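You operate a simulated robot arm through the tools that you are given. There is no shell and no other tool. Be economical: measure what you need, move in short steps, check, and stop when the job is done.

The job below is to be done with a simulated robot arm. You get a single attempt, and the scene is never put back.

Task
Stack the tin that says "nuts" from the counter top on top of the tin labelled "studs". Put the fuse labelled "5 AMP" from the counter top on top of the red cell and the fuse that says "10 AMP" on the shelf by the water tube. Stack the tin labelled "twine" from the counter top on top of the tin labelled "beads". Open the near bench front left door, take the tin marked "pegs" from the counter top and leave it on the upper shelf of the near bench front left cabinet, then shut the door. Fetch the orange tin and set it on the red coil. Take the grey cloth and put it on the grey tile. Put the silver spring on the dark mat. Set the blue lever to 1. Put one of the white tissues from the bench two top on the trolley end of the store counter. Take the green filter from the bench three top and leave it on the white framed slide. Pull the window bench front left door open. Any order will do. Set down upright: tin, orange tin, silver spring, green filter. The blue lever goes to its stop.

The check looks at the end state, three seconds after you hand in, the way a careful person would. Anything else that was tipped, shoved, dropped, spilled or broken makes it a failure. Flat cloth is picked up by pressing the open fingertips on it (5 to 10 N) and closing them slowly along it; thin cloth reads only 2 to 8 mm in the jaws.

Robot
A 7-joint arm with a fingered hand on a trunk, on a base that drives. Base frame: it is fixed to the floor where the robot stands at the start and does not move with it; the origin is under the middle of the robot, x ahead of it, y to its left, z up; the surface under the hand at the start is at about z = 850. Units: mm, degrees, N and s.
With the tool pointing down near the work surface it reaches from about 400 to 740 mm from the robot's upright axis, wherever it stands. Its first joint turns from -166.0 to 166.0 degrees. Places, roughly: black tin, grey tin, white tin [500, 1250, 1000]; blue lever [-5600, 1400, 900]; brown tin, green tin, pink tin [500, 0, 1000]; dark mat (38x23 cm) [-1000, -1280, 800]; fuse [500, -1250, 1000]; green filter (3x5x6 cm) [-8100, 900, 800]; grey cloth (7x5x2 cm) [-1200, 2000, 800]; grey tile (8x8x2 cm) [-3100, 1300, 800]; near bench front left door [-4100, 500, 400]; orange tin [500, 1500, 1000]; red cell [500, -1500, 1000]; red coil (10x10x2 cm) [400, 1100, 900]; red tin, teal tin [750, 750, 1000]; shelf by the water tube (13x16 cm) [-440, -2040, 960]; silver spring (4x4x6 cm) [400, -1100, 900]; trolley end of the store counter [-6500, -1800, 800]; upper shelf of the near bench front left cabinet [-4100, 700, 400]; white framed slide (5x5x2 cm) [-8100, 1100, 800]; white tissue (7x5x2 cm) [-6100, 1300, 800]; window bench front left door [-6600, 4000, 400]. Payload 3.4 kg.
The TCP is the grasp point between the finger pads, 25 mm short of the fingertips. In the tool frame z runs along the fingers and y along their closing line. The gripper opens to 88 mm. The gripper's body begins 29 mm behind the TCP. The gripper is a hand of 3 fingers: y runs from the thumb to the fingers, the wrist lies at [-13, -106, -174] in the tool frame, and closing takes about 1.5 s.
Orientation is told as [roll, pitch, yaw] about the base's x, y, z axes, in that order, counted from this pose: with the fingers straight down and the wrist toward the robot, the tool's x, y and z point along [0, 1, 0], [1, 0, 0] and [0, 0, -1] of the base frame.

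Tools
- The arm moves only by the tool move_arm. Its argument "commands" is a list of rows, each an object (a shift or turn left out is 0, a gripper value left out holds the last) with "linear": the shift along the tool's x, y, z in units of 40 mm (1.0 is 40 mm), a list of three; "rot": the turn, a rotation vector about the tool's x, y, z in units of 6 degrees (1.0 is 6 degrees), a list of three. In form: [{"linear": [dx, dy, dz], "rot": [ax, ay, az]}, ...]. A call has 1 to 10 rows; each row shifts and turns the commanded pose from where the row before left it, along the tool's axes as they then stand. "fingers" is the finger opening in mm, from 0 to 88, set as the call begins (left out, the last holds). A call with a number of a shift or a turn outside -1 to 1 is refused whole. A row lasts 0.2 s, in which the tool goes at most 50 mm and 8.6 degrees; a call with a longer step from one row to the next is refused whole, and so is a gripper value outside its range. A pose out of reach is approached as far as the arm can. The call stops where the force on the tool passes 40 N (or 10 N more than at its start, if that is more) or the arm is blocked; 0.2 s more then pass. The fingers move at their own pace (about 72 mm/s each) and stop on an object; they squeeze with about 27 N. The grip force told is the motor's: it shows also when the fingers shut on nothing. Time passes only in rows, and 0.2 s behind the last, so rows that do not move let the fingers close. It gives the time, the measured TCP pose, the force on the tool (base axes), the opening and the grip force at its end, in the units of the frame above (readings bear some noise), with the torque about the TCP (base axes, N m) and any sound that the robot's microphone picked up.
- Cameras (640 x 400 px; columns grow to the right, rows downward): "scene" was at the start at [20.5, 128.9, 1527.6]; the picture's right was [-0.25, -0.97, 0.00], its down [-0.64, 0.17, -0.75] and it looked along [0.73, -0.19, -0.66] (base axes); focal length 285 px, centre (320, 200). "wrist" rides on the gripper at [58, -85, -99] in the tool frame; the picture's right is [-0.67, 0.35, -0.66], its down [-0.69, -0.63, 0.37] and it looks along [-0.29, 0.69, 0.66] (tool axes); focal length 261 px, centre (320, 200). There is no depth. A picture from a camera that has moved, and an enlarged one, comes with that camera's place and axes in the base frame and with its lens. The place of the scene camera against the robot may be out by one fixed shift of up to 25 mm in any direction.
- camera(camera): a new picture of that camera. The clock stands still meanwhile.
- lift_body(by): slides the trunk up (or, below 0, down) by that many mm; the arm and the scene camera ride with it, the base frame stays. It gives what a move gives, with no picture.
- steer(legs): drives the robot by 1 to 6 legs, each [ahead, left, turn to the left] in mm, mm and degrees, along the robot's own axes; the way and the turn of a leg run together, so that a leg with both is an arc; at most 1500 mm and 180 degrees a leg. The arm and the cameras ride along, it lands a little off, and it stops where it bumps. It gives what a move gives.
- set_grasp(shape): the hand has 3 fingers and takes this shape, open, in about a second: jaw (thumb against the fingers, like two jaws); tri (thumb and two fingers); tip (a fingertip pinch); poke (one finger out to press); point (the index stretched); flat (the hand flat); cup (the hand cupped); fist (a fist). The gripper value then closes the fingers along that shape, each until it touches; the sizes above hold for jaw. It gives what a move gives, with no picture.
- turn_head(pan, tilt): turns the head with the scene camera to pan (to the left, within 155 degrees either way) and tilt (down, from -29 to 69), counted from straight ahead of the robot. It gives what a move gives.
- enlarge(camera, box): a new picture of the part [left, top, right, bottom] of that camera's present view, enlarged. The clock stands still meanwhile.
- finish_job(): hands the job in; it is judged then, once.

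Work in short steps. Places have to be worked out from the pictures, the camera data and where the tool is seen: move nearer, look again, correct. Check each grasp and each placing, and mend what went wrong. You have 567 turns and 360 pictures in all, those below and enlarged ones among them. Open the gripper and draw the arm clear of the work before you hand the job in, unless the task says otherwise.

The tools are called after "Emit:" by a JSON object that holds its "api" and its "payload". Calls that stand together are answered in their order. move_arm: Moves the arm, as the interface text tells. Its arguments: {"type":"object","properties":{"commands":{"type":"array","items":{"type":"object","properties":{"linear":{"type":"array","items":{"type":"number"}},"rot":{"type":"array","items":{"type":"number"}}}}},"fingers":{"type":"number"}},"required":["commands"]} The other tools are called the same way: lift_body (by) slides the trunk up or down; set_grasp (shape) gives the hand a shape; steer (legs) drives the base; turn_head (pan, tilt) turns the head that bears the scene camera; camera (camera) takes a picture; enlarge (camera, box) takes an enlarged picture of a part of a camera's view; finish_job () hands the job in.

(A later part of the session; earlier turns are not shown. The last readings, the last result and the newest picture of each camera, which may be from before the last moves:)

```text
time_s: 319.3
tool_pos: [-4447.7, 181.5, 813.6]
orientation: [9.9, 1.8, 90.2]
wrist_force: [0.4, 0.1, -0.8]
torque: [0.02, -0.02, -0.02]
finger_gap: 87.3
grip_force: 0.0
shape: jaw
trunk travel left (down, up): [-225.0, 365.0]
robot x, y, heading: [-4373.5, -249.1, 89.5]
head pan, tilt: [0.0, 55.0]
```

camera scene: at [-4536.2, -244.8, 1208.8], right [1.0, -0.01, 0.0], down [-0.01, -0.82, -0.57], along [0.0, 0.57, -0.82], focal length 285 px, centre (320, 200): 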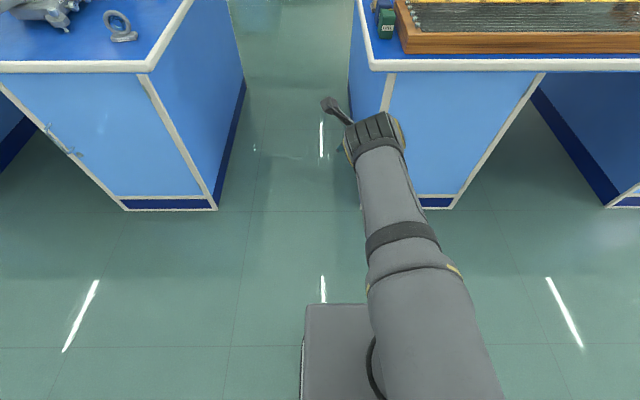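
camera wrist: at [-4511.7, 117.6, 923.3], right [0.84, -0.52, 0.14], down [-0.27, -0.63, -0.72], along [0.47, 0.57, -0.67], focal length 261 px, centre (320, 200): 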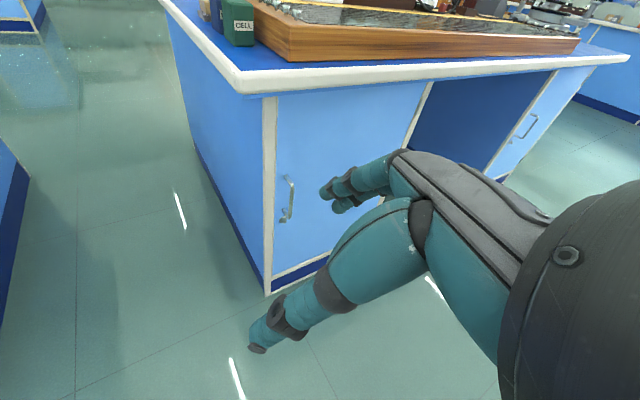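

Emit:
{"api": "move_arm", "payload": {"commands": [{"rot": [-0.15, -0.82, 0]}, {"rot": [-0.15, -0.82, 0]}, {"rot": [-0.51, -0.51, -0.98]}, {"rot": [-0.51, -0.51, -0.98]}, {"rot": [-0.51, -0.51, -0.98]}, {"rot": [-0.51, -0.51, -0.98]}, {"rot": [-0.51, -0.51, -0.98]}, {"rot": [-0.51, -0.51, -0.98]}, {"rot": [-0.51, -0.51, -0.98]}, {"linear": [0, 0, 0]}]}}

Emit:
{"api": "move_arm", "payload": {"commands": [{"rot": [-0.51, -0.51, -0.98]}, {"rot": [-0.51, -0.51, -0.98]}, {"rot": [-0.51, -0.51, -0.98]}, {"rot": [-0.51, -0.51, -0.98]}, {"rot": [-0.51, -0.51, -0.98]}, {"rot": [-0.51, -0.51, -0.98]}, {"rot": [-0.51, -0.51, -0.98]}, {"linear": [0, 0, 0]}]}}

Emit:
{"api": "camera", "payload": {"camera": "wrist"}}

Emit:
{"api": "camera", "payload": {"camera": "scene"}}

```text
time_s: 321.5
tool_pos: [-4447.6, 181.2, 814.8]
orientation: [-27.5, -11.6, 135.0]
wrist_force: [0.6, 0.1, 0.8]
torque: [-0.04, -0.04, -0.01]
finger_gap: 88.0
grip_force: 0.0
shape: jaw
trunk travel left (down, up): [-225.0, 365.0]
robot x, y, heading: [-4382.4, -249.1, 89.4]
head pan, tilt: [0.0, 55.0]
```

```text
time_s: 323.3
tool_pos: [-4447.8, 182.2, 813.9]
orientation: [-55.0, -0.1, 179.9]
wrist_force: [-0.7, 0.1, 0.6]
torque: [0.01, -0.03, 0.01]
finger_gap: 87.9
grip_force: 0.0
shape: jaw
trunk travel left (down, up): [-225.0, 365.0]
robot x, y, heading: [-4377.9, -250.1, 89.2]
head pan, tilt: [0.0, 55.0]
```

```text
202 pictures are left
camera wrist: at [-4363.5, 67.3, 822.6], right [-0.35, -0.15, 0.93], down [0.63, 0.69, 0.35], along [-0.69, 0.71, -0.14], focal length 261 px, centre (320, 200)
```

wrist: 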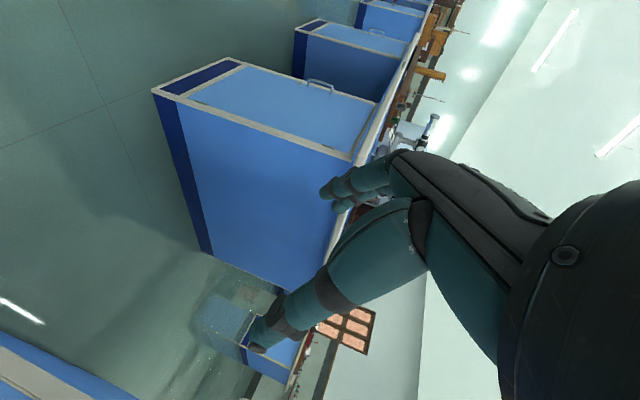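

```text
201 pictures are left
camera scene: at [-4536.1, -244.8, 1208.8], right [1.0, -0.01, 0.0], down [-0.01, -0.82, -0.57], along [0.0, 0.57, -0.82], focal length 285 px, centre (320, 200)
```

scene: 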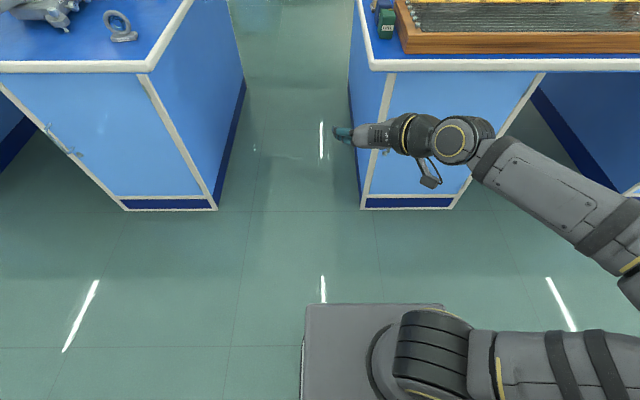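

The opposite roll works: fingers now point forward/down 35°, closing line horizontal. I lower the trunk 200 mm more and move the hand to the right of the handle to see it.

Emit:
{"api": "lift_body", "payload": {"by": -190}}

Emit:
{"api": "move_arm", "payload": {"commands": [{"linear": [0.035, -0.88, 0.5]}, {"linear": [0.035, -0.88, 0.5]}, {"linear": [0.035, -0.88, 0.5]}, {"linear": [0.035, -0.88, 0.5]}, {"linear": [0.035, -0.88, 0.5]}, {"linear": [0.035, -0.88, 0.5]}, {"linear": [0.035, -0.88, 0.5]}, {"linear": [0, 0, 0]}]}}

Emit:
{"api": "camera", "payload": {"camera": "wrist"}}

Emit:
{"api": "camera", "payload": {"camera": "scene"}}

```text
time_s: 325.4
tool_pos: [-4448.4, 180.9, 623.9]
orientation: [-54.9, -0.1, 180.0]
wrist_force: [-0.6, 0.4, -0.1]
torque: [0.02, -0.01, 0.01]
finger_gap: 87.8
grip_force: 0.0
shape: jaw
trunk travel left (down, up): [-35.0, 555.0]
robot x, y, heading: [-4377.6, -252.5, 89.7]
head pan, tilt: [0.0, 55.0]
```

```text
time_s: 327.1
tool_pos: [-4202.7, 289.8, 534.2]
orientation: [-54.8, -0.1, 179.9]
wrist_force: [-0.5, -0.8, 0.1]
torque: [0.0, 0.01, 0.0]
finger_gap: 87.5
grip_force: 0.1
shape: jaw
trunk travel left (down, up): [-35.0, 555.0]
robot x, y, heading: [-4380.0, -251.6, 89.7]
head pan, tilt: [0.0, 55.0]
```

```text
200 pictures are left
camera wrist: at [-4117.5, 174.9, 543.0], right [-0.35, -0.15, 0.93], down [0.63, 0.69, 0.35], along [-0.69, 0.71, -0.14], focal length 261 px, centre (320, 200)
```

wrist: 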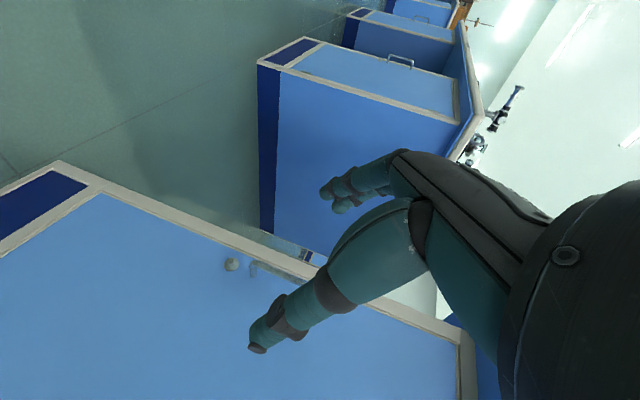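

```text
199 pictures are left
camera scene: at [-4536.2, -244.8, 1018.8], right [1.0, -0.01, 0.0], down [-0.01, -0.82, -0.57], along [0.0, 0.57, -0.82], focal length 285 px, centre (320, 200)
```

scene: 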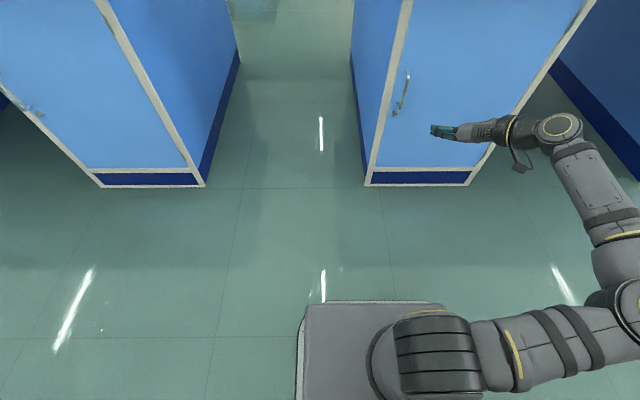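

Emit:
{"api": "enlarge", "payload": {"camera": "wrist", "box": [190, 220, 350, 340]}}

Emit:
{"api": "enlarge", "payload": {"camera": "scene", "box": [340, 0, 600, 200]}}

```text
3.33 times, centred on (270, 280) of wrist
camera zoom: at [-4117.5, 174.9, 543.0], right [-0.35, -0.15, 0.93], down [0.63, 0.69, 0.35], along [-0.69, 0.71, -0.14], focal length 869 px, centre (487, -67)
```

zoom: 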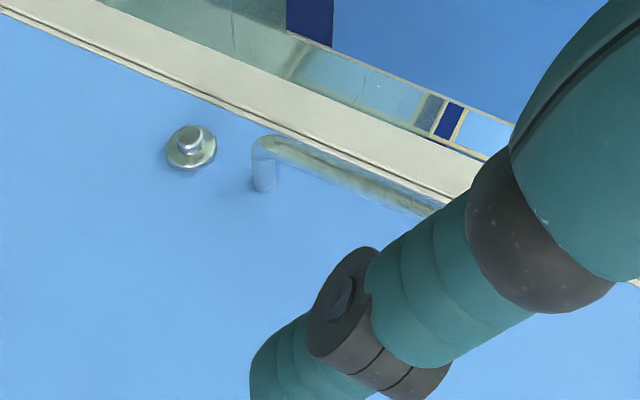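

```text
2.00 times, centred on (470, 100) of scene
camera zoom: at [-4536.2, -244.8, 1018.8], right [1.0, -0.01, 0.0], down [-0.01, -0.82, -0.57], along [0.0, 0.57, -0.82], focal length 569 px, centre (20, 400)
```

zoom: 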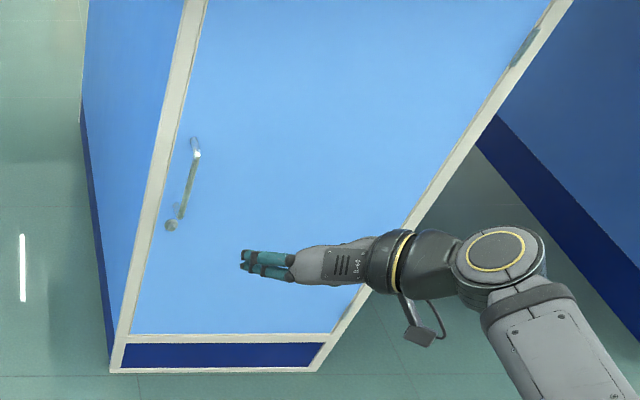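

I need a better fix of the handle; I raise the hand 100 mm to view the whole bar.

Emit:
{"api": "move_arm", "payload": {"commands": [{"linear": [-0.68, 0.33, -0.48]}, {"linear": [-0.68, 0.33, -0.48]}, {"linear": [-0.68, 0.33, -0.48]}, {"linear": [0, 0, 0]}]}}

Emit:
{"api": "enlarge", "payload": {"camera": "wrist", "box": [100, 180, 340, 340]}}

```text
time_s: 328.1
tool_pos: [-4241.3, 289.9, 636.5]
orientation: [-55.0, 0.0, 179.9]
wrist_force: [-0.7, 0.1, 1.0]
torque: [0.0, -0.02, -0.03]
finger_gap: 87.8
grip_force: 0.1
shape: jaw
trunk travel left (down, up): [-35.0, 555.0]
robot x, y, heading: [-4380.0, -252.8, 89.7]
head pan, tilt: [0.0, 55.0]
```

```text
2.50 times, centred on (220, 260) of wrist
camera zoom: at [-4156.7, 174.3, 645.3], right [-0.35, -0.15, 0.93], down [0.63, 0.69, 0.35], along [-0.69, 0.71, -0.14], focal length 652 px, centre (570, 50)
```

zoom: 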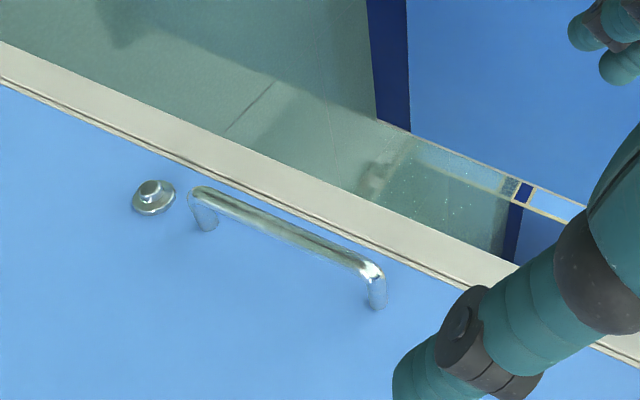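

Handle bar ≈ x −4282, y ≈ 507, z 437–542; door face ≈ y 540. I bring the open hand in front of the bar at y≈400, z≈490.

Emit:
{"api": "move_arm", "payload": {"commands": [{"linear": [0.28, 0.206, 0.87]}, {"linear": [0.28, 0.206, 0.87]}, {"linear": [0.28, 0.206, 0.87]}, {"linear": [0.28, 0.206, 0.87]}, {"linear": [0.28, 0.206, 0.87]}, {"linear": [0, 0, 0]}]}}

Emit:
{"api": "camera", "payload": {"camera": "wrist"}}

Emit:
{"api": "enlarge", "payload": {"camera": "scene", "box": [340, 20, 540, 200]}}

```text
time_s: 329.6
tool_pos: [-4280.6, 399.8, 487.5]
orientation: [-55.0, -0.1, 179.9]
wrist_force: [1.5, 0.2, 0.1]
torque: [0.02, 0.02, 0.01]
finger_gap: 87.5
grip_force: 0.0
shape: jaw
trunk travel left (down, up): [-35.0, 555.0]
robot x, y, heading: [-4376.6, -248.6, 89.4]
head pan, tilt: [0.0, 55.0]
```

```text
195 pictures are left
camera wrist: at [-4197.5, 285.1, 498.1], right [-0.35, -0.15, 0.93], down [0.63, 0.69, 0.35], along [-0.69, 0.71, -0.14], focal length 261 px, centre (320, 200)
```

wrist: 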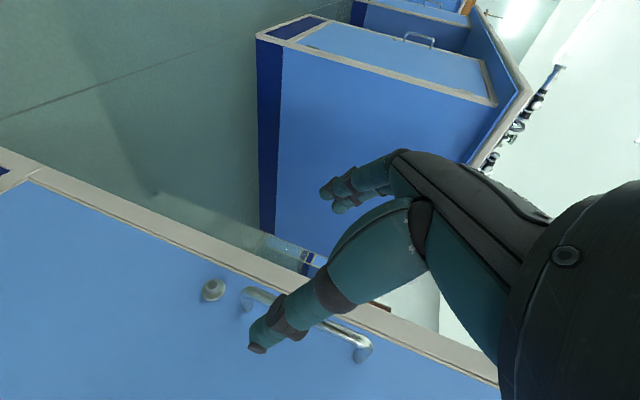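

```text
2.22 times, centred on (440, 110) of scene
camera zoom: at [-4536.2, -244.8, 1018.8], right [1.0, -0.01, 0.0], down [-0.01, -0.82, -0.57], along [0.0, 0.57, -0.82], focal length 632 px, centre (53, 400)
```

zoom: 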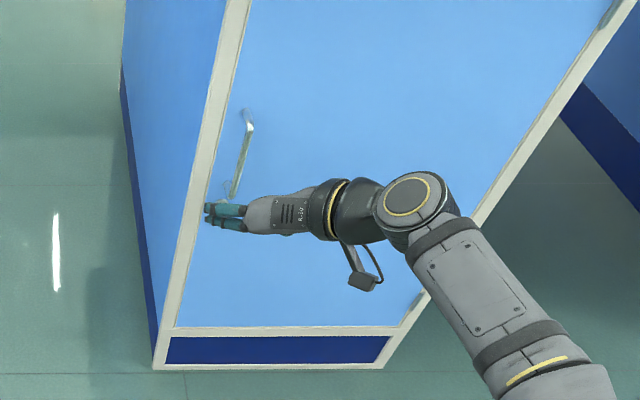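

Bar confirmed at (-4281, ~503, 435–546). I advance to TCP y≈495.

Emit:
{"api": "move_arm", "payload": {"commands": [{"linear": [-0.35, 0, 0.48]}, {"linear": [-0.35, 0, 0.48]}, {"linear": [-0.35, 0, 0.48]}, {"linear": [-0.34, 0, 0.48]}, {"linear": [0, 0, 0]}]}}

Emit:
{"api": "camera", "payload": {"camera": "wrist"}}

Emit:
{"api": "enlarge", "payload": {"camera": "scene", "box": [360, 20, 480, 140]}}

```text
time_s: 330.8
tool_pos: [-4293.3, 484.2, 493.6]
orientation: [-55.1, 0.0, 180.0]
wrist_force: [0.1, 0.7, -1.3]
torque: [0.01, 0.01, 0.0]
finger_gap: 87.7
grip_force: 0.0
shape: jaw
out of reach, approached as far as the arm can: row 4
trunk travel left (down, up): [-35.0, 555.0]
robot x, y, heading: [-4380.6, -249.2, 89.7]
head pan, tilt: [0.0, 55.0]
```

```text
193 pictures are left
camera wrist: at [-4208.1, 368.5, 502.9], right [-0.35, -0.15, 0.93], down [0.63, 0.69, 0.35], along [-0.69, 0.71, -0.14], focal length 261 px, centre (320, 200)
```

wrist: 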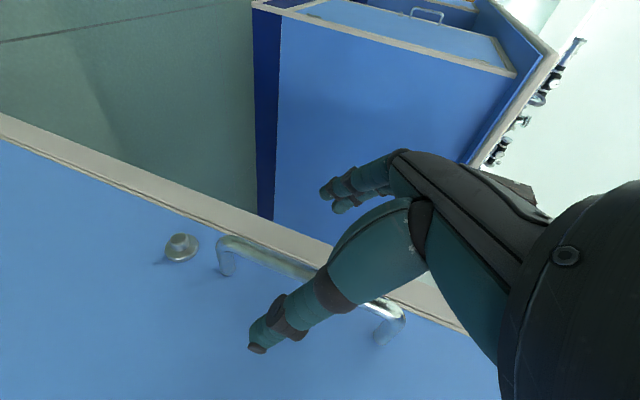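

```text
3.33 times, centred on (420, 80) of scene
camera zoom: at [-4536.2, -244.7, 1018.8], right [1.0, -0.01, 0.0], down [-0.01, -0.82, -0.57], along [0.0, 0.57, -0.82], focal length 948 px, centre (-13, 600)
```

zoom: 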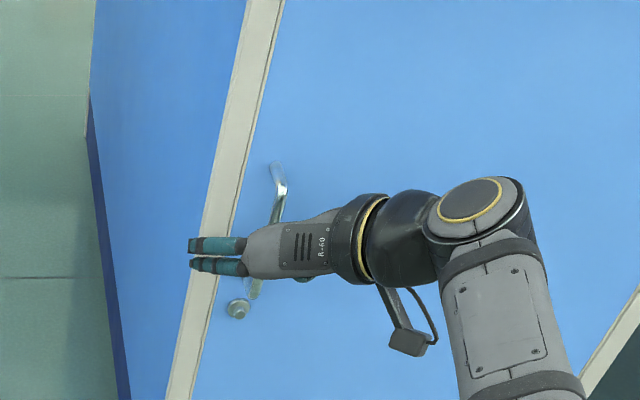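

I'm at the reach limit. I retract 70 mm, drive the base forward 90 mm, then re-approach.

Emit:
{"api": "move_arm", "payload": {"commands": [{"linear": [0.5, -0.15, -0.72]}, {"linear": [0.5, -0.15, -0.72]}, {"linear": [0, 0, 0]}]}}

Emit:
{"api": "steer", "payload": {"legs": [[90, 0, 0]]}}

Emit:
{"api": "camera", "payload": {"camera": "wrist"}}

```text
time_s: 331.6
tool_pos: [-4279.6, 411.3, 494.9]
orientation: [-54.9, -0.1, 179.7]
wrist_force: [0.3, 0.2, 0.1]
torque: [0.01, -0.06, 0.01]
finger_gap: 87.5
grip_force: 0.1
shape: jaw
trunk travel left (down, up): [-35.0, 555.0]
robot x, y, heading: [-4376.9, -247.6, 89.7]
head pan, tilt: [0.0, 55.0]
```

```text
time_s: 332.6
tool_pos: [-4280.5, 502.4, 494.5]
orientation: [-55.0, -0.1, 179.8]
wrist_force: [0.2, -1.2, 0.1]
torque: [0.0, -0.02, 0.03]
finger_gap: 87.9
grip_force: 0.1
shape: jaw
trunk travel left (down, up): [-35.0, 555.0]
robot x, y, heading: [-4377.4, -159.3, 89.4]
head pan, tilt: [0.0, 55.0]
```

```text
191 pictures are left
camera wrist: at [-4196.2, 387.6, 503.1], right [-0.35, -0.15, 0.93], down [0.63, 0.69, 0.35], along [-0.69, 0.71, -0.14], focal length 261 px, centre (320, 200)
```

wrist: 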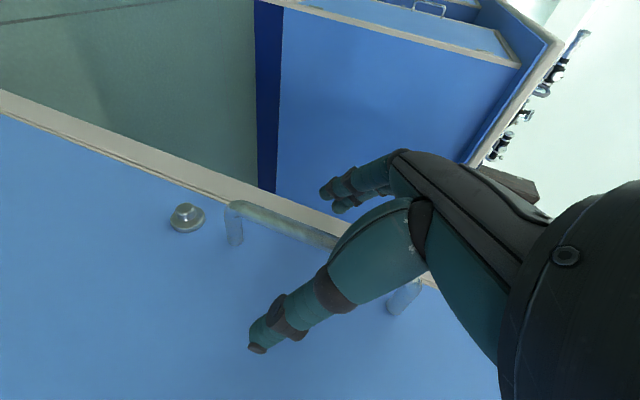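

The bar passes right through the grasp point between thumb and fingers. I close.

Emit:
{"api": "move_arm", "payload": {"commands": [{"linear": [0, 0, 0]}, {"linear": [0, 0, 0]}, {"linear": [0, 0, 0]}, {"linear": [0, 0, 0]}, {"linear": [0, 0, 0]}, {"linear": [0, 0, 0]}, {"linear": [0, 0, 0]}, {"linear": [0, 0, 0]}], "fingers": 0}}

Emit:
{"api": "camera", "payload": {"camera": "wrist"}}

```text
time_s: 334.4
tool_pos: [-4281.1, 504.0, 493.7]
orientation: [-54.9, -0.1, 179.9]
wrist_force: [4.9, 1.6, -3.0]
torque: [-0.02, -0.01, 0.01]
finger_gap: 0.0
grip_force: 26.4
shape: jaw
trunk travel left (down, up): [-35.0, 555.0]
robot x, y, heading: [-4378.1, -158.8, 89.6]
head pan, tilt: [0.0, 55.0]
```

```text
190 pictures are left
camera wrist: at [-4195.7, 387.6, 502.8], right [-0.35, -0.15, 0.93], down [0.63, 0.69, 0.35], along [-0.69, 0.71, -0.14], focal length 261 px, centre (320, 200)
```

wrist: 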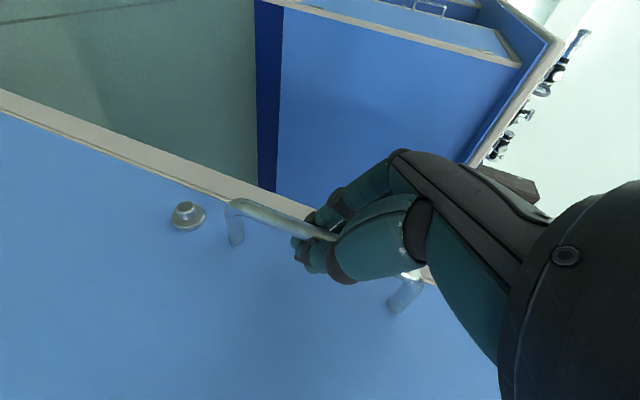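

Fingers are closed around the bar. I pull gently 40 mm.

Emit:
{"api": "move_arm", "payload": {"commands": [{"linear": [0.29, -0.02, -0.41]}, {"linear": [0.29, -0.03, -0.41]}, {"linear": [0, 0, 0]}]}}

Emit:
{"api": "camera", "payload": {"camera": "wrist"}}

```text
time_s: 335.2
tool_pos: [-4276.8, 461.4, 493.0]
orientation: [-55.0, -0.1, 179.7]
wrist_force: [16.3, 1.8, -2.3]
torque: [-0.02, 0.01, 0.03]
finger_gap: 0.1
grip_force: 27.4
shape: jaw
trunk travel left (down, up): [-35.0, 555.0]
robot x, y, heading: [-4378.3, -158.1, 89.6]
head pan, tilt: [0.0, 55.0]
```

```text
189 pictures are left
camera wrist: at [-4192.2, 347.2, 502.7], right [-0.35, -0.15, 0.93], down [0.63, 0.69, 0.35], along [-0.69, 0.71, -0.14], focal length 261 px, centre (320, 200)
```

wrist: 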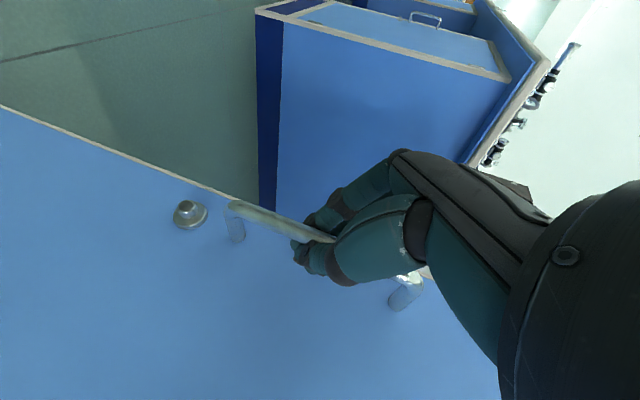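

Door is moving. I continue along the arc toward 20°.

Emit:
{"api": "move_arm", "payload": {"commands": [{"linear": [0.28, -0.17, -0.4]}, {"linear": [0.28, -0.17, -0.4]}, {"linear": [0.37, -0.27, -0.53]}, {"linear": [0.37, -0.27, -0.53]}, {"linear": [0, 0, 0]}]}}

Emit:
{"api": "camera", "payload": {"camera": "wrist"}}

```text
time_s: 336.4
tool_pos: [-4245.4, 374.7, 493.5]
orientation: [-54.8, -0.2, 179.9]
wrist_force: [1.5, 0.9, -0.6]
torque: [-0.01, 0.04, 0.01]
finger_gap: 0.0
grip_force: 26.7
shape: jaw
trunk travel left (down, up): [-35.0, 555.0]
robot x, y, heading: [-4377.8, -160.0, 89.8]
head pan, tilt: [0.0, 55.0]
```

```text
188 pictures are left
camera wrist: at [-4160.2, 258.8, 502.9], right [-0.35, -0.15, 0.93], down [0.63, 0.69, 0.35], along [-0.69, 0.71, -0.14], focal length 261 px, centre (320, 200)
```

wrist: 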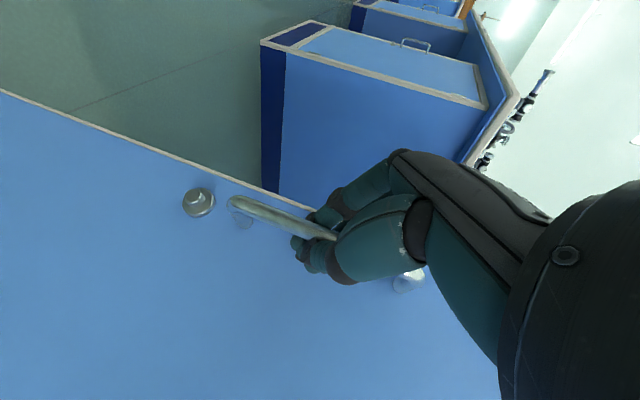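

Forces are low. Continue to about 40°.

Emit:
{"api": "move_arm", "payload": {"commands": [{"linear": [0.31, -0.29, -0.44]}, {"linear": [0.31, -0.29, -0.44]}, {"linear": [0.31, -0.29, -0.44]}, {"linear": [0.25, -0.37, -0.36]}, {"linear": [0.25, -0.37, -0.36]}, {"linear": [0.25, -0.37, -0.36]}, {"linear": [0, 0, 0]}]}}

Emit:
{"api": "camera", "payload": {"camera": "wrist"}}

Emit:
{"api": "camera", "payload": {"camera": "scene"}}

```text
time_s: 338.1
tool_pos: [-4164.1, 255.2, 492.8]
orientation: [-55.2, -0.1, 179.7]
wrist_force: [18.8, 19.7, 6.9]
torque: [0.05, -0.05, 0.1]
finger_gap: 0.1
grip_force: 27.2
shape: jaw
trunk travel left (down, up): [-35.0, 555.0]
robot x, y, heading: [-4376.5, -160.4, 89.8]
head pan, tilt: [0.0, 55.0]
```

```text
187 pictures are left
camera wrist: at [-4079.7, 140.0, 501.2], right [-0.35, -0.15, 0.93], down [0.63, 0.69, 0.35], along [-0.69, 0.71, -0.14], focal length 261 px, centre (320, 200)
```

wrist: 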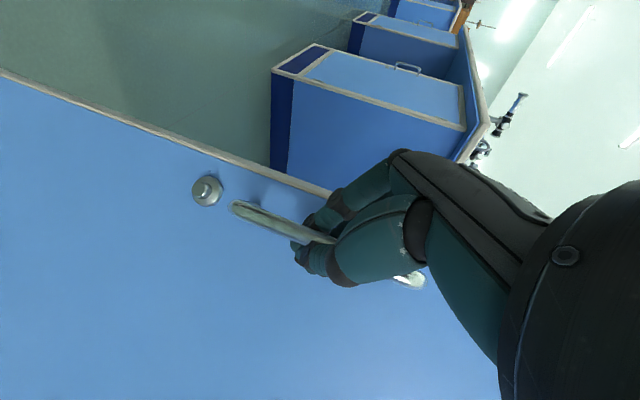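

```text
186 pictures are left
camera scene: at [-4534.6, -153.6, 1019.0], right [1.0, -0.01, 0.0], down [-0.01, -0.82, -0.57], along [0.0, 0.57, -0.82], focal length 285 px, centre (320, 200)
```

scene: 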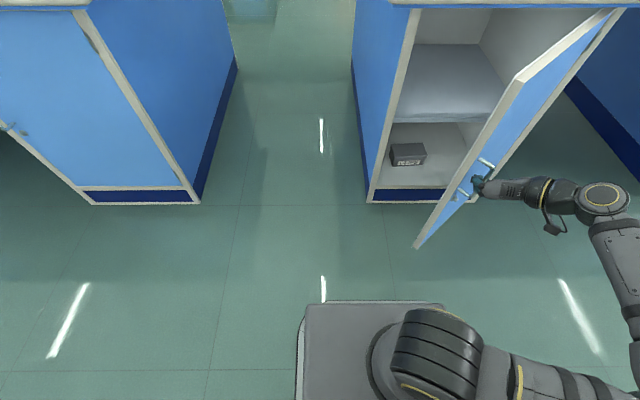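

The door is ~42° open; the force shows I'm slightly too far from the hinge. I continue with a corrected arc to ~60°.

Emit:
{"api": "move_arm", "payload": {"commands": [{"linear": [0.18, -0.47, -0.26]}, {"linear": [0.18, -0.47, -0.26]}, {"linear": [0.18, -0.47, -0.26]}, {"linear": [0.16, -0.49, -0.23]}, {"linear": [0.16, -0.49, -0.23]}, {"linear": [0.16, -0.49, -0.23]}, {"linear": [0, 0, 0]}]}}

Emit:
{"api": "camera", "payload": {"camera": "scene"}}

```text
time_s: 339.6
tool_pos: [-4049.7, 183.1, 493.4]
orientation: [-55.0, 0.0, 179.9]
wrist_force: [6.1, 12.9, 1.5]
torque: [0.04, -0.01, 0.02]
finger_gap: 0.0
grip_force: 26.5
shape: jaw
trunk travel left (down, up): [-35.0, 555.0]
robot x, y, heading: [-4376.4, -159.6, 89.5]
head pan, tilt: [0.0, 55.0]
```

```text
185 pictures are left
camera scene: at [-4535.2, -153.7, 1018.8], right [1.0, -0.01, 0.0], down [-0.01, -0.82, -0.57], along [0.0, 0.57, -0.82], focal length 285 px, centre (320, 200)
```

scene: 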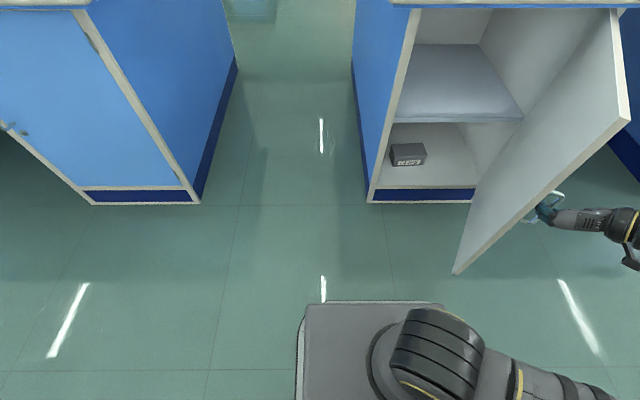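

60° now. Continue to about 80°.

Emit:
{"api": "move_arm", "payload": {"commands": [{"linear": [0.105, -0.54, -0.15]}, {"linear": [0.105, -0.54, -0.15]}, {"linear": [0.105, -0.54, -0.15]}, {"linear": [0.053, -0.57, -0.075]}, {"linear": [0.053, -0.57, -0.075]}, {"linear": [0.053, -0.57, -0.075]}, {"linear": [0, 0, 0]}]}}

Emit:
{"api": "camera", "payload": {"camera": "scene"}}

```text
time_s: 341.2
tool_pos: [-3921.0, 147.4, 491.1]
orientation: [-55.1, -0.2, -179.9]
wrist_force: [0.7, 21.2, 5.3]
torque: [0.1, 0.06, 0.01]
finger_gap: 0.0
grip_force: 27.2
shape: jaw
out of reach, approached as far as the arm can: row 6
trunk travel left (down, up): [-35.0, 555.0]
robot x, y, heading: [-4375.6, -156.6, 89.7]
head pan, tilt: [0.0, 55.0]
```

```text
184 pictures are left
camera scene: at [-4535.8, -153.6, 1018.8], right [1.0, -0.01, 0.0], down [0.0, -0.82, -0.57], along [0.0, 0.57, -0.82], focal length 285 px, centre (320, 200)
```

scene: 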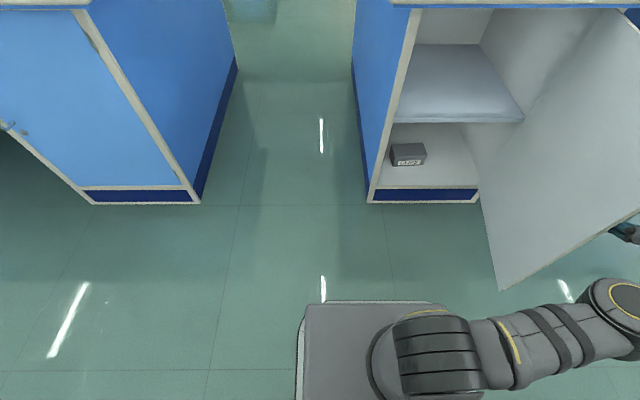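

Door is ~80° open. I open the fingers slightly and back the hand off the bar.

Emit:
{"api": "move_arm", "payload": {"commands": [{"linear": [0, 0, 0]}, {"linear": [0, 0, 0]}, {"linear": [0, 0, 0]}, {"linear": [0.3, 0, -0.42]}, {"linear": [0.4, 0, -0.57]}, {"linear": [0.5, 0, -0.72]}, {"linear": [0.5, 0, -0.72]}, {"linear": [0, 0, 0]}], "fingers": 30}}

Emit:
{"api": "camera", "payload": {"camera": "scene"}}

Emit:
{"api": "camera", "payload": {"camera": "wrist"}}

```text
time_s: 343.1
tool_pos: [-3920.1, 27.2, 490.1]
orientation: [-55.0, -0.3, 180.0]
wrist_force: [-0.3, 0.2, 0.3]
torque: [-0.02, 0.0, 0.0]
finger_gap: 29.6
grip_force: 0.1
shape: jaw
trunk travel left (down, up): [-35.0, 555.0]
robot x, y, heading: [-4379.8, -157.3, 89.4]
head pan, tilt: [0.0, 55.0]
```

```text
183 pictures are left
camera scene: at [-4535.5, -154.4, 1018.8], right [1.0, -0.01, 0.0], down [-0.01, -0.82, -0.57], along [0.0, 0.57, -0.82], focal length 285 px, centre (320, 200)
```

scene: 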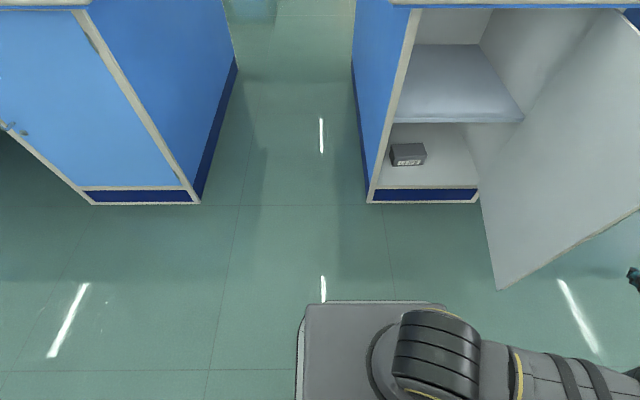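

```text
182 pictures are left
camera wrist: at [-3835.7, -87.6, 499.2], right [-0.35, -0.15, 0.93], down [0.63, 0.69, 0.35], along [-0.69, 0.71, -0.14], focal length 261 px, centre (320, 200)
```

wrist: 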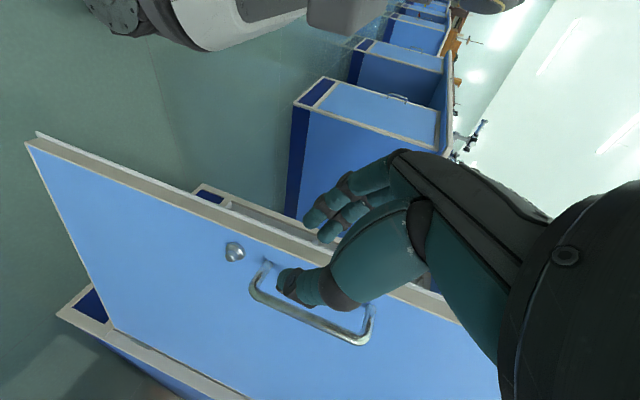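

Clear of the handle and the door stays open. I back the base off, raise the trunk, and look for how to go fetch the pegs tin.

Emit:
{"api": "steer", "payload": {"legs": [[-350, 0, 0]]}}

Emit:
{"api": "lift_body", "payload": {"by": 490}}

Emit:
{"api": "move_arm", "payload": {"commands": [{"linear": [-0.3, 0.8, 0.42]}, {"linear": [-0.3, 0.8, 0.42]}, {"linear": [-0.3, 0.8, 0.42]}, {"linear": [-0.3, 0.8, 0.42]}, {"linear": [-0.3, 0.8, 0.42]}, {"linear": [-0.3, 0.8, 0.42]}, {"linear": [-0.3, 0.8, 0.42]}, {"linear": [-0.3, 0.8, 0.42]}, {"linear": [-0.3, 0.8, 0.42]}, {"linear": [0, 0, 0]}], "fingers": 88}}

```text
time_s: 345.3
tool_pos: [-3922.4, -321.2, 490.9]
orientation: [-55.0, -0.2, -180.0]
wrist_force: [0.3, -0.3, 0.2]
torque: [-0.05, -0.04, -0.05]
finger_gap: 29.8
grip_force: 0.0
shape: jaw
trunk travel left (down, up): [-35.0, 555.0]
robot x, y, heading: [-4378.8, -508.5, 89.8]
head pan, tilt: [0.0, 55.0]
```

```text
refused: 490 is not a number from -400 to 400
```

```text
time_s: 347.5
tool_pos: [-4210.4, -134.6, 493.0]
orientation: [-55.0, -0.1, -180.0]
wrist_force: [-0.4, 0.0, -0.3]
torque: [0.04, -0.01, 0.02]
finger_gap: 87.4
grip_force: 0.0
shape: jaw
trunk travel left (down, up): [-35.0, 555.0]
robot x, y, heading: [-4380.4, -507.8, 89.6]
head pan, tilt: [0.0, 55.0]
```

I raise the trunk in two steps and rotate the hand back to the vertical pose for the next pick.

Emit:
{"api": "lift_body", "payload": {"by": 400}}

Emit:
{"api": "move_arm", "payload": {"commands": [{"rot": [0.51, 0.51, 0.98]}, {"rot": [0.51, 0.51, 0.98]}, {"rot": [0.51, 0.51, 0.98]}, {"rot": [0.51, 0.51, 0.98]}, {"rot": [0.51, 0.51, 0.98]}, {"rot": [0.51, 0.51, 0.98]}, {"rot": [0.51, 0.51, 0.98]}, {"linear": [0, 0, 0]}]}}

Emit:
{"api": "move_arm", "payload": {"commands": [{"rot": [0.51, 0.51, 0.98]}, {"rot": [0.51, 0.51, 0.98]}, {"rot": [0.51, 0.51, 0.98]}, {"rot": [0.51, 0.51, 0.98]}, {"rot": [0.51, 0.51, 0.98]}, {"rot": [0.51, 0.51, 0.98]}, {"rot": [0.51, 0.51, 0.98]}, {"linear": [0, 0, 0]}]}}

Emit:
{"api": "lift_body", "payload": {"by": 90}}

```text
time_s: 351.4
tool_pos: [-4210.1, -134.4, 892.8]
orientation: [-55.0, -0.1, -180.0]
wrist_force: [-0.6, -0.2, 0.5]
torque: [-0.02, 0.0, 0.03]
finger_gap: 87.8
grip_force: 0.0
shape: jaw
trunk travel left (down, up): [-435.0, 155.0]
robot x, y, heading: [-4380.1, -511.8, 89.7]
head pan, tilt: [0.0, 55.0]
```

```text
time_s: 353.1
tool_pos: [-4208.9, -134.9, 892.2]
orientation: [-27.4, -11.7, 134.8]
wrist_force: [1.5, 0.3, 0.7]
torque: [-0.01, 0.03, -0.01]
finger_gap: 87.5
grip_force: 0.1
shape: jaw
trunk travel left (down, up): [-435.0, 155.0]
robot x, y, heading: [-4377.4, -509.4, 90.0]
head pan, tilt: [0.0, 55.0]
```

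```text
time_s: 354.9
tool_pos: [-4209.2, -135.3, 891.8]
orientation: [0.2, 0.0, 90.0]
wrist_force: [0.7, 0.3, 0.5]
torque: [0.0, 0.02, 0.01]
finger_gap: 87.7
grip_force: 0.1
shape: jaw
trunk travel left (down, up): [-435.0, 155.0]
robot x, y, heading: [-4379.2, -508.9, 89.9]
head pan, tilt: [0.0, 55.0]
```

```text
time_s: 356.2
tool_pos: [-4210.0, -134.7, 982.5]
orientation: [0.1, 0.1, 90.1]
wrist_force: [-1.2, 0.0, -0.2]
torque: [0.01, 0.03, 0.0]
finger_gap: 87.5
grip_force: 0.0
shape: jaw
trunk travel left (down, up): [-525.0, 65.0]
robot x, y, heading: [-4377.2, -508.6, 90.0]
head pan, tilt: [0.0, 55.0]
```

Back in the vertical pose at normal height. I raise and centre the hand and drive back to the counter.

Emit:
{"api": "move_arm", "payload": {"commands": [{"linear": [0.8, 0.2, -0.9]}, {"linear": [0.8, 0.2, -0.9]}, {"linear": [0.8, 0.2, -0.9]}, {"linear": [0.8, 0.2, -0.9]}, {"linear": [0.8, 0.2, -0.9]}, {"linear": [0, 0, 0]}]}}

Emit:
{"api": "steer", "payload": {"legs": [[0, 0, -90], [1500, 0, 0], [0, 450, 0], [1450, 0, 0], [1350, 0, 0], [0, 900, 0]]}}

Emit:
{"api": "turn_head", "payload": {"pan": 0, "tilt": 42}}

Emit:
{"api": "camera", "payload": {"camera": "scene"}}

```text
time_s: 357.6
tool_pos: [-4367.5, -94.1, 1162.8]
orientation: [0.1, 0.0, 90.2]
wrist_force: [0.0, 1.1, 0.4]
torque: [0.01, -0.01, 0.01]
finger_gap: 87.7
grip_force: 0.1
shape: jaw
trunk travel left (down, up): [-525.0, 65.0]
robot x, y, heading: [-4378.8, -507.6, 89.8]
head pan, tilt: [0.0, 55.0]
```

```text
time_s: 388.7
tool_pos: [383.2, 722.6, 1164.7]
orientation: [0.1, 0.0, -1.1]
wrist_force: [-0.3, -0.6, 0.2]
torque: [-0.04, 0.03, 0.02]
finger_gap: 87.7
grip_force: 0.0
shape: jaw
trunk travel left (down, up): [-525.0, 65.0]
robot x, y, heading: [-32.0, 743.6, -1.3]
head pan, tilt: [0.0, 55.0]
```

```text
time_s: 389.5
tool_pos: [383.0, 722.9, 1164.1]
orientation: [0.1, -0.1, -1.2]
wrist_force: [0.4, 0.3, 0.2]
torque: [-0.04, 0.01, -0.01]
finger_gap: 87.6
grip_force: 0.2
shape: jaw
trunk travel left (down, up): [-525.0, 65.0]
robot x, y, heading: [-33.8, 739.9, -1.1]
head pan, tilt: [0.0, 42.0]
```

```text
181 pictures are left
camera scene: at [-4.7, 892.3, 1526.4], right [-0.02, -1.0, 0.0], down [-0.67, 0.02, -0.74], along [0.74, -0.02, -0.67], focal length 285 px, centre (320, 200)
```

scene: 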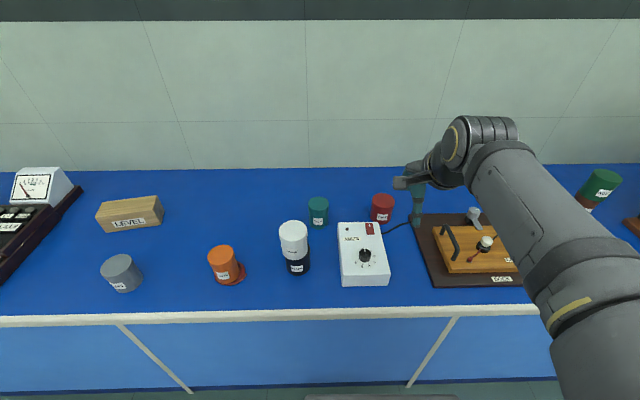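

All earlier stacks stand. I shift the base for the pegs tin and approach with the hand.

Emit:
{"api": "steer", "payload": {"legs": [[0, 0, 1.2], [38, 180, 0]]}}

Emit:
{"api": "move_arm", "payload": {"commands": [{"linear": [-0.2, 0.8, 0.1]}, {"linear": [-0.1, 0.8, 0.2]}, {"linear": [0, 0.8, 0.3]}, {"linear": [0, 0.6, 0.3]}, {"linear": [0, 0, 0]}]}}

Emit:
{"api": "camera", "payload": {"camera": "wrist"}}

```text
time_s: 391.4
tool_pos: [422.5, 914.0, 1163.7]
orientation: [0.1, -0.1, 0.1]
wrist_force: [0.4, 0.3, 0.2]
torque: [0.0, 0.02, 0.02]
finger_gap: 87.8
grip_force: 0.0
shape: jaw
trunk travel left (down, up): [-525.0, 65.0]
robot x, y, heading: [7.0, 924.3, -0.2]
head pan, tilt: [0.0, 42.0]
```

```text
time_s: 392.6
tool_pos: [543.3, 900.9, 1127.1]
orientation: [0.1, 0.0, 0.1]
wrist_force: [-0.5, 0.6, -0.6]
torque: [-0.02, 0.0, -0.01]
finger_gap: 87.4
grip_force: 0.0
shape: jaw
trunk travel left (down, up): [-525.0, 65.0]
robot x, y, heading: [6.6, 927.1, -0.3]
head pan, tilt: [0.0, 42.0]
```

```text
180 pictures are left
camera wrist: at [457.9, 959.4, 1226.7], right [0.35, -0.67, 0.65], down [-0.63, -0.69, -0.37], along [0.7, -0.28, -0.66], focal length 261 px, centre (320, 200)
```

wrist: 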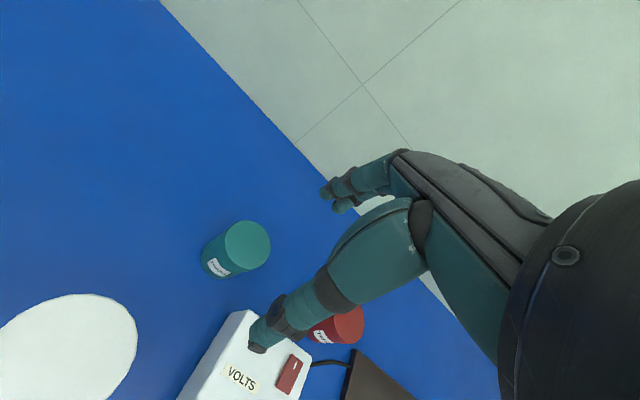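

Pegs tin ≈ (628,887). I go above it at z≈1005.

Emit:
{"api": "move_arm", "payload": {"commands": [{"linear": [-0.12, 0.7, 0.6]}, {"linear": [-0.12, 0.7, 0.7]}, {"linear": [-0.1, 0.7, 0.8]}, {"linear": [0, 0, 0.9]}, {"linear": [0, 0, 0]}]}}

Emit:
{"api": "camera", "payload": {"camera": "wrist"}}

```text
time_s: 393.8
tool_pos: [625.2, 888.7, 1007.4]
orientation: [0.1, 0.0, 0.1]
wrist_force: [-0.3, -1.0, -0.4]
torque: [-0.01, 0.02, 0.0]
finger_gap: 87.8
grip_force: 0.2
shape: jaw
trunk travel left (down, up): [-525.0, 65.0]
robot x, y, heading: [7.5, 925.7, -0.2]
head pan, tilt: [0.0, 42.0]
```

```text
179 pictures are left
camera wrist: at [539.4, 945.4, 1105.7], right [0.35, -0.67, 0.65], down [-0.63, -0.69, -0.37], along [0.7, -0.28, -0.66], focal length 261 px, centre (320, 200)
```

wrist: 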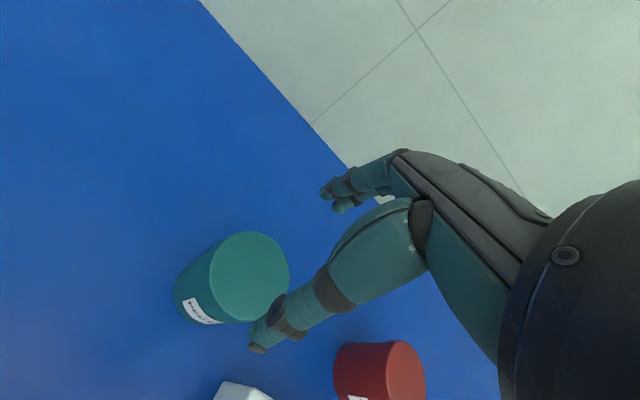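

Tin at (621.5,888). I adjust and descend to z≈915, then grip.

Emit:
{"api": "move_arm", "payload": {"commands": [{"linear": [-0.02, -0.09, 0.7]}, {"linear": [0, 0, 0.8]}, {"linear": [0, 0, 0.6]}, {"linear": [0, 0, 0.2]}, {"linear": [0, 0, 0]}]}}

Emit:
{"api": "move_arm", "payload": {"commands": [{"linear": [0, 0, 0]}, {"linear": [0, 0, 0]}, {"linear": [0, 0, 0]}, {"linear": [0, 0, 0]}, {"linear": [0, 0, 0]}, {"linear": [0, 0, 0]}, {"linear": [0, 0, 0]}], "fingers": 0}}

Emit:
{"api": "move_arm", "payload": {"commands": [{"linear": [0, 0, -0.6]}, {"linear": [0, 0, -0.9]}, {"linear": [0, 0, -0.9]}, {"linear": [0, 0, -0.9]}, {"linear": [0, 0, -0.9]}, {"linear": [0, 0, 0]}]}}

Emit:
{"api": "camera", "payload": {"camera": "wrist"}}

```text
time_s: 395.0
tool_pos: [621.3, 886.3, 915.0]
orientation: [0.2, -0.1, 0.1]
wrist_force: [-0.6, 0.6, 3.3]
torque: [0.01, 0.01, -0.01]
finger_gap: 88.1
grip_force: 0.1
shape: jaw
trunk travel left (down, up): [-525.0, 65.0]
robot x, y, heading: [7.1, 926.3, -0.2]
head pan, tilt: [0.0, 42.0]
```

```text
time_s: 396.6
tool_pos: [621.5, 887.7, 914.7]
orientation: [0.0, -0.1, 0.1]
wrist_force: [1.5, -1.4, 3.9]
torque: [-0.05, -0.21, -0.01]
finger_gap: 56.7
grip_force: 27.2
shape: jaw
trunk travel left (down, up): [-525.0, 65.0]
robot x, y, heading: [5.7, 925.1, -0.3]
head pan, tilt: [0.0, 42.0]
```

```text
time_s: 398.0
tool_pos: [624.1, 886.4, 1084.4]
orientation: [0.1, 0.1, 0.1]
wrist_force: [0.7, -0.2, -2.2]
torque: [0.0, -0.01, 0.02]
finger_gap: 55.9
grip_force: 26.8
shape: jaw
trunk travel left (down, up): [-525.0, 65.0]
robot x, y, heading: [7.4, 924.2, -0.2]
head pan, tilt: [0.0, 42.0]
```

```text
178 pictures are left
camera wrist: at [538.6, 943.7, 1184.0], right [0.35, -0.67, 0.65], down [-0.63, -0.69, -0.37], along [0.7, -0.28, -0.66], focal length 261 px, centre (320, 200)
```

wrist: 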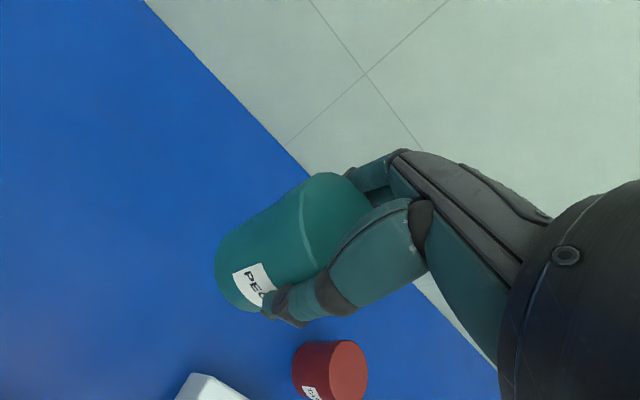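

Pegs held. I raise high, retract, and drive left to put it down in the open area between the orange tin and the grey tin for a re-grasp with the forward-pointing hand.

Emit:
{"api": "move_arm", "payload": {"commands": [{"linear": [0, 0, -0.9]}, {"linear": [0, 0, -0.9]}, {"linear": [0, -0.6, -0.9]}, {"linear": [0, -0.9, 0]}, {"linear": [0, -0.9, 0]}, {"linear": [0, -0.9, 0]}, {"linear": [0, -0.9, 0]}, {"linear": [0, -0.3, 0]}, {"linear": [0, 0, 0]}]}}

Emit:
{"api": "steer", "payload": {"legs": [[0, 380, 0]]}}

Emit:
{"api": "camera", "payload": {"camera": "scene"}}

Emit:
{"api": "camera", "payload": {"camera": "wrist"}}

```text
time_s: 400.0
tool_pos: [444.8, 887.0, 1192.8]
orientation: [0.2, -0.1, 0.1]
wrist_force: [0.1, -0.1, -1.2]
torque: [-0.02, -0.03, 0.01]
finger_gap: 55.2
grip_force: 26.6
shape: jaw
trunk travel left (down, up): [-525.0, 65.0]
robot x, y, heading: [9.4, 927.4, -0.4]
head pan, tilt: [0.0, 42.0]
```

```text
time_s: 402.4
tool_pos: [445.8, 1270.3, 1191.7]
orientation: [0.1, 0.0, -0.2]
wrist_force: [-0.1, 0.0, -0.7]
torque: [-0.08, 0.02, -0.03]
finger_gap: 55.4
grip_force: 27.4
shape: jaw
trunk travel left (down, up): [-525.0, 65.0]
robot x, y, heading: [9.2, 1305.5, -0.2]
head pan, tilt: [0.0, 42.0]
```

```text
177 pictures are left
camera scene: at [33.4, 1459.6, 1526.4], right [-0.01, -1.0, 0.0], down [-0.67, 0.0, -0.74], along [0.74, -0.01, -0.67], focal length 285 px, centre (320, 200)
```

scene: 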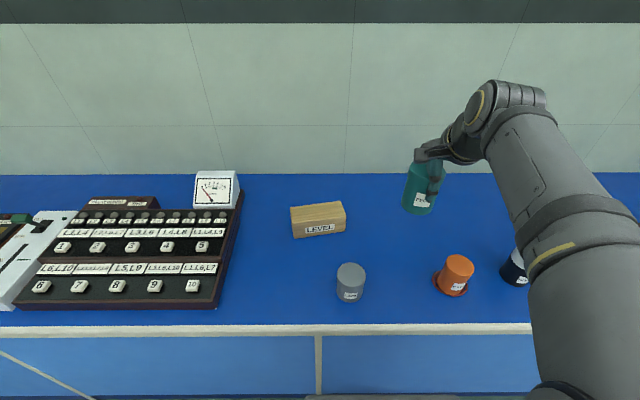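

```text
176 pictures are left
camera wrist: at [360.9, 1327.6, 1291.2], right [0.35, -0.67, 0.65], down [-0.63, -0.68, -0.37], along [0.69, -0.29, -0.66], focal length 261 px, centre (320, 200)
```

wrist: 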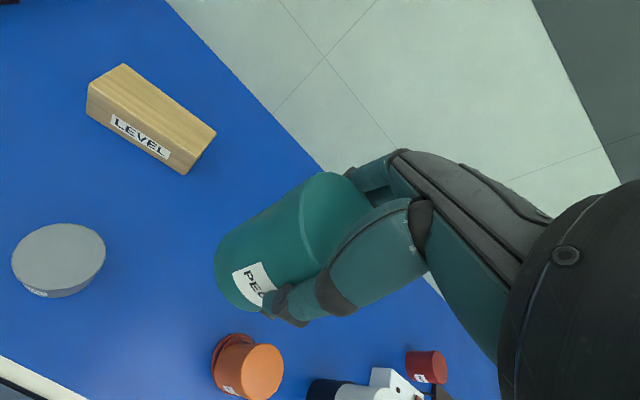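

Clear space below. I lower the tin to the counter here (contact expected at z≈915).

Emit:
{"api": "move_arm", "payload": {"commands": [{"linear": [0, 0.3, 0.9]}, {"linear": [0, 0.2, 1]}, {"linear": [0, 0, 1]}, {"linear": [0, 0, 1]}, {"linear": [0, 0, 1]}, {"linear": [0, 0, 1]}, {"linear": [0, 0, 0.7]}, {"linear": [0, 0, 0.15]}, {"linear": [0, 0, 0]}]}}

Emit:
{"api": "move_arm", "payload": {"commands": [{"linear": [0, 0, 0.06]}, {"linear": [0, 0, 0.05]}, {"linear": [0, 0, 0]}]}}

```text
time_s: 404.4
tool_pos: [465.5, 1269.5, 920.9]
orientation: [0.1, 0.0, -0.1]
wrist_force: [-0.6, -0.6, -1.2]
torque: [0.02, -0.01, -0.02]
finger_gap: 54.8
grip_force: 26.5
shape: jaw
trunk travel left (down, up): [-525.0, 65.0]
robot x, y, heading: [9.7, 1306.3, -0.2]
head pan, tilt: [0.0, 42.0]
```

```text
time_s: 405.2
tool_pos: [465.6, 1268.9, 917.7]
orientation: [0.0, 0.0, -0.1]
wrist_force: [-0.6, -0.3, -1.4]
torque: [0.02, 0.0, -0.03]
finger_gap: 55.3
grip_force: 27.5
shape: jaw
trunk travel left (down, up): [-525.0, 65.0]
robot x, y, heading: [8.7, 1308.9, -0.6]
head pan, tilt: [0.0, 42.0]
```

Emit:
{"api": "move_arm", "payload": {"commands": [{"linear": [0, 0, 0.05]}, {"linear": [0, 0, 0.05]}, {"linear": [0, 0, 0]}]}}

Emit:
{"api": "move_arm", "payload": {"commands": [{"linear": [0, 0, 0.04]}, {"linear": [0, 0, 0]}]}}

```text
time_s: 406.0
tool_pos: [466.0, 1270.3, 914.6]
orientation: [0.2, -0.2, -0.1]
wrist_force: [-2.3, 2.0, 16.6]
torque: [-0.09, -0.24, 0.0]
finger_gap: 54.3
grip_force: 26.9
shape: jaw
trunk travel left (down, up): [-525.0, 65.0]
robot x, y, heading: [8.1, 1309.1, -0.5]
head pan, tilt: [0.0, 42.0]
```

```text
time_s: 406.6
tool_pos: [465.5, 1269.2, 914.5]
orientation: [0.0, -0.2, -0.1]
wrist_force: [-1.4, 4.2, 26.0]
torque: [-0.13, -0.48, 0.02]
finger_gap: 53.7
grip_force: 27.4
shape: jaw
trunk travel left (down, up): [-525.0, 65.0]
robot x, y, heading: [7.4, 1305.0, -0.4]
head pan, tilt: [0.0, 42.0]
```

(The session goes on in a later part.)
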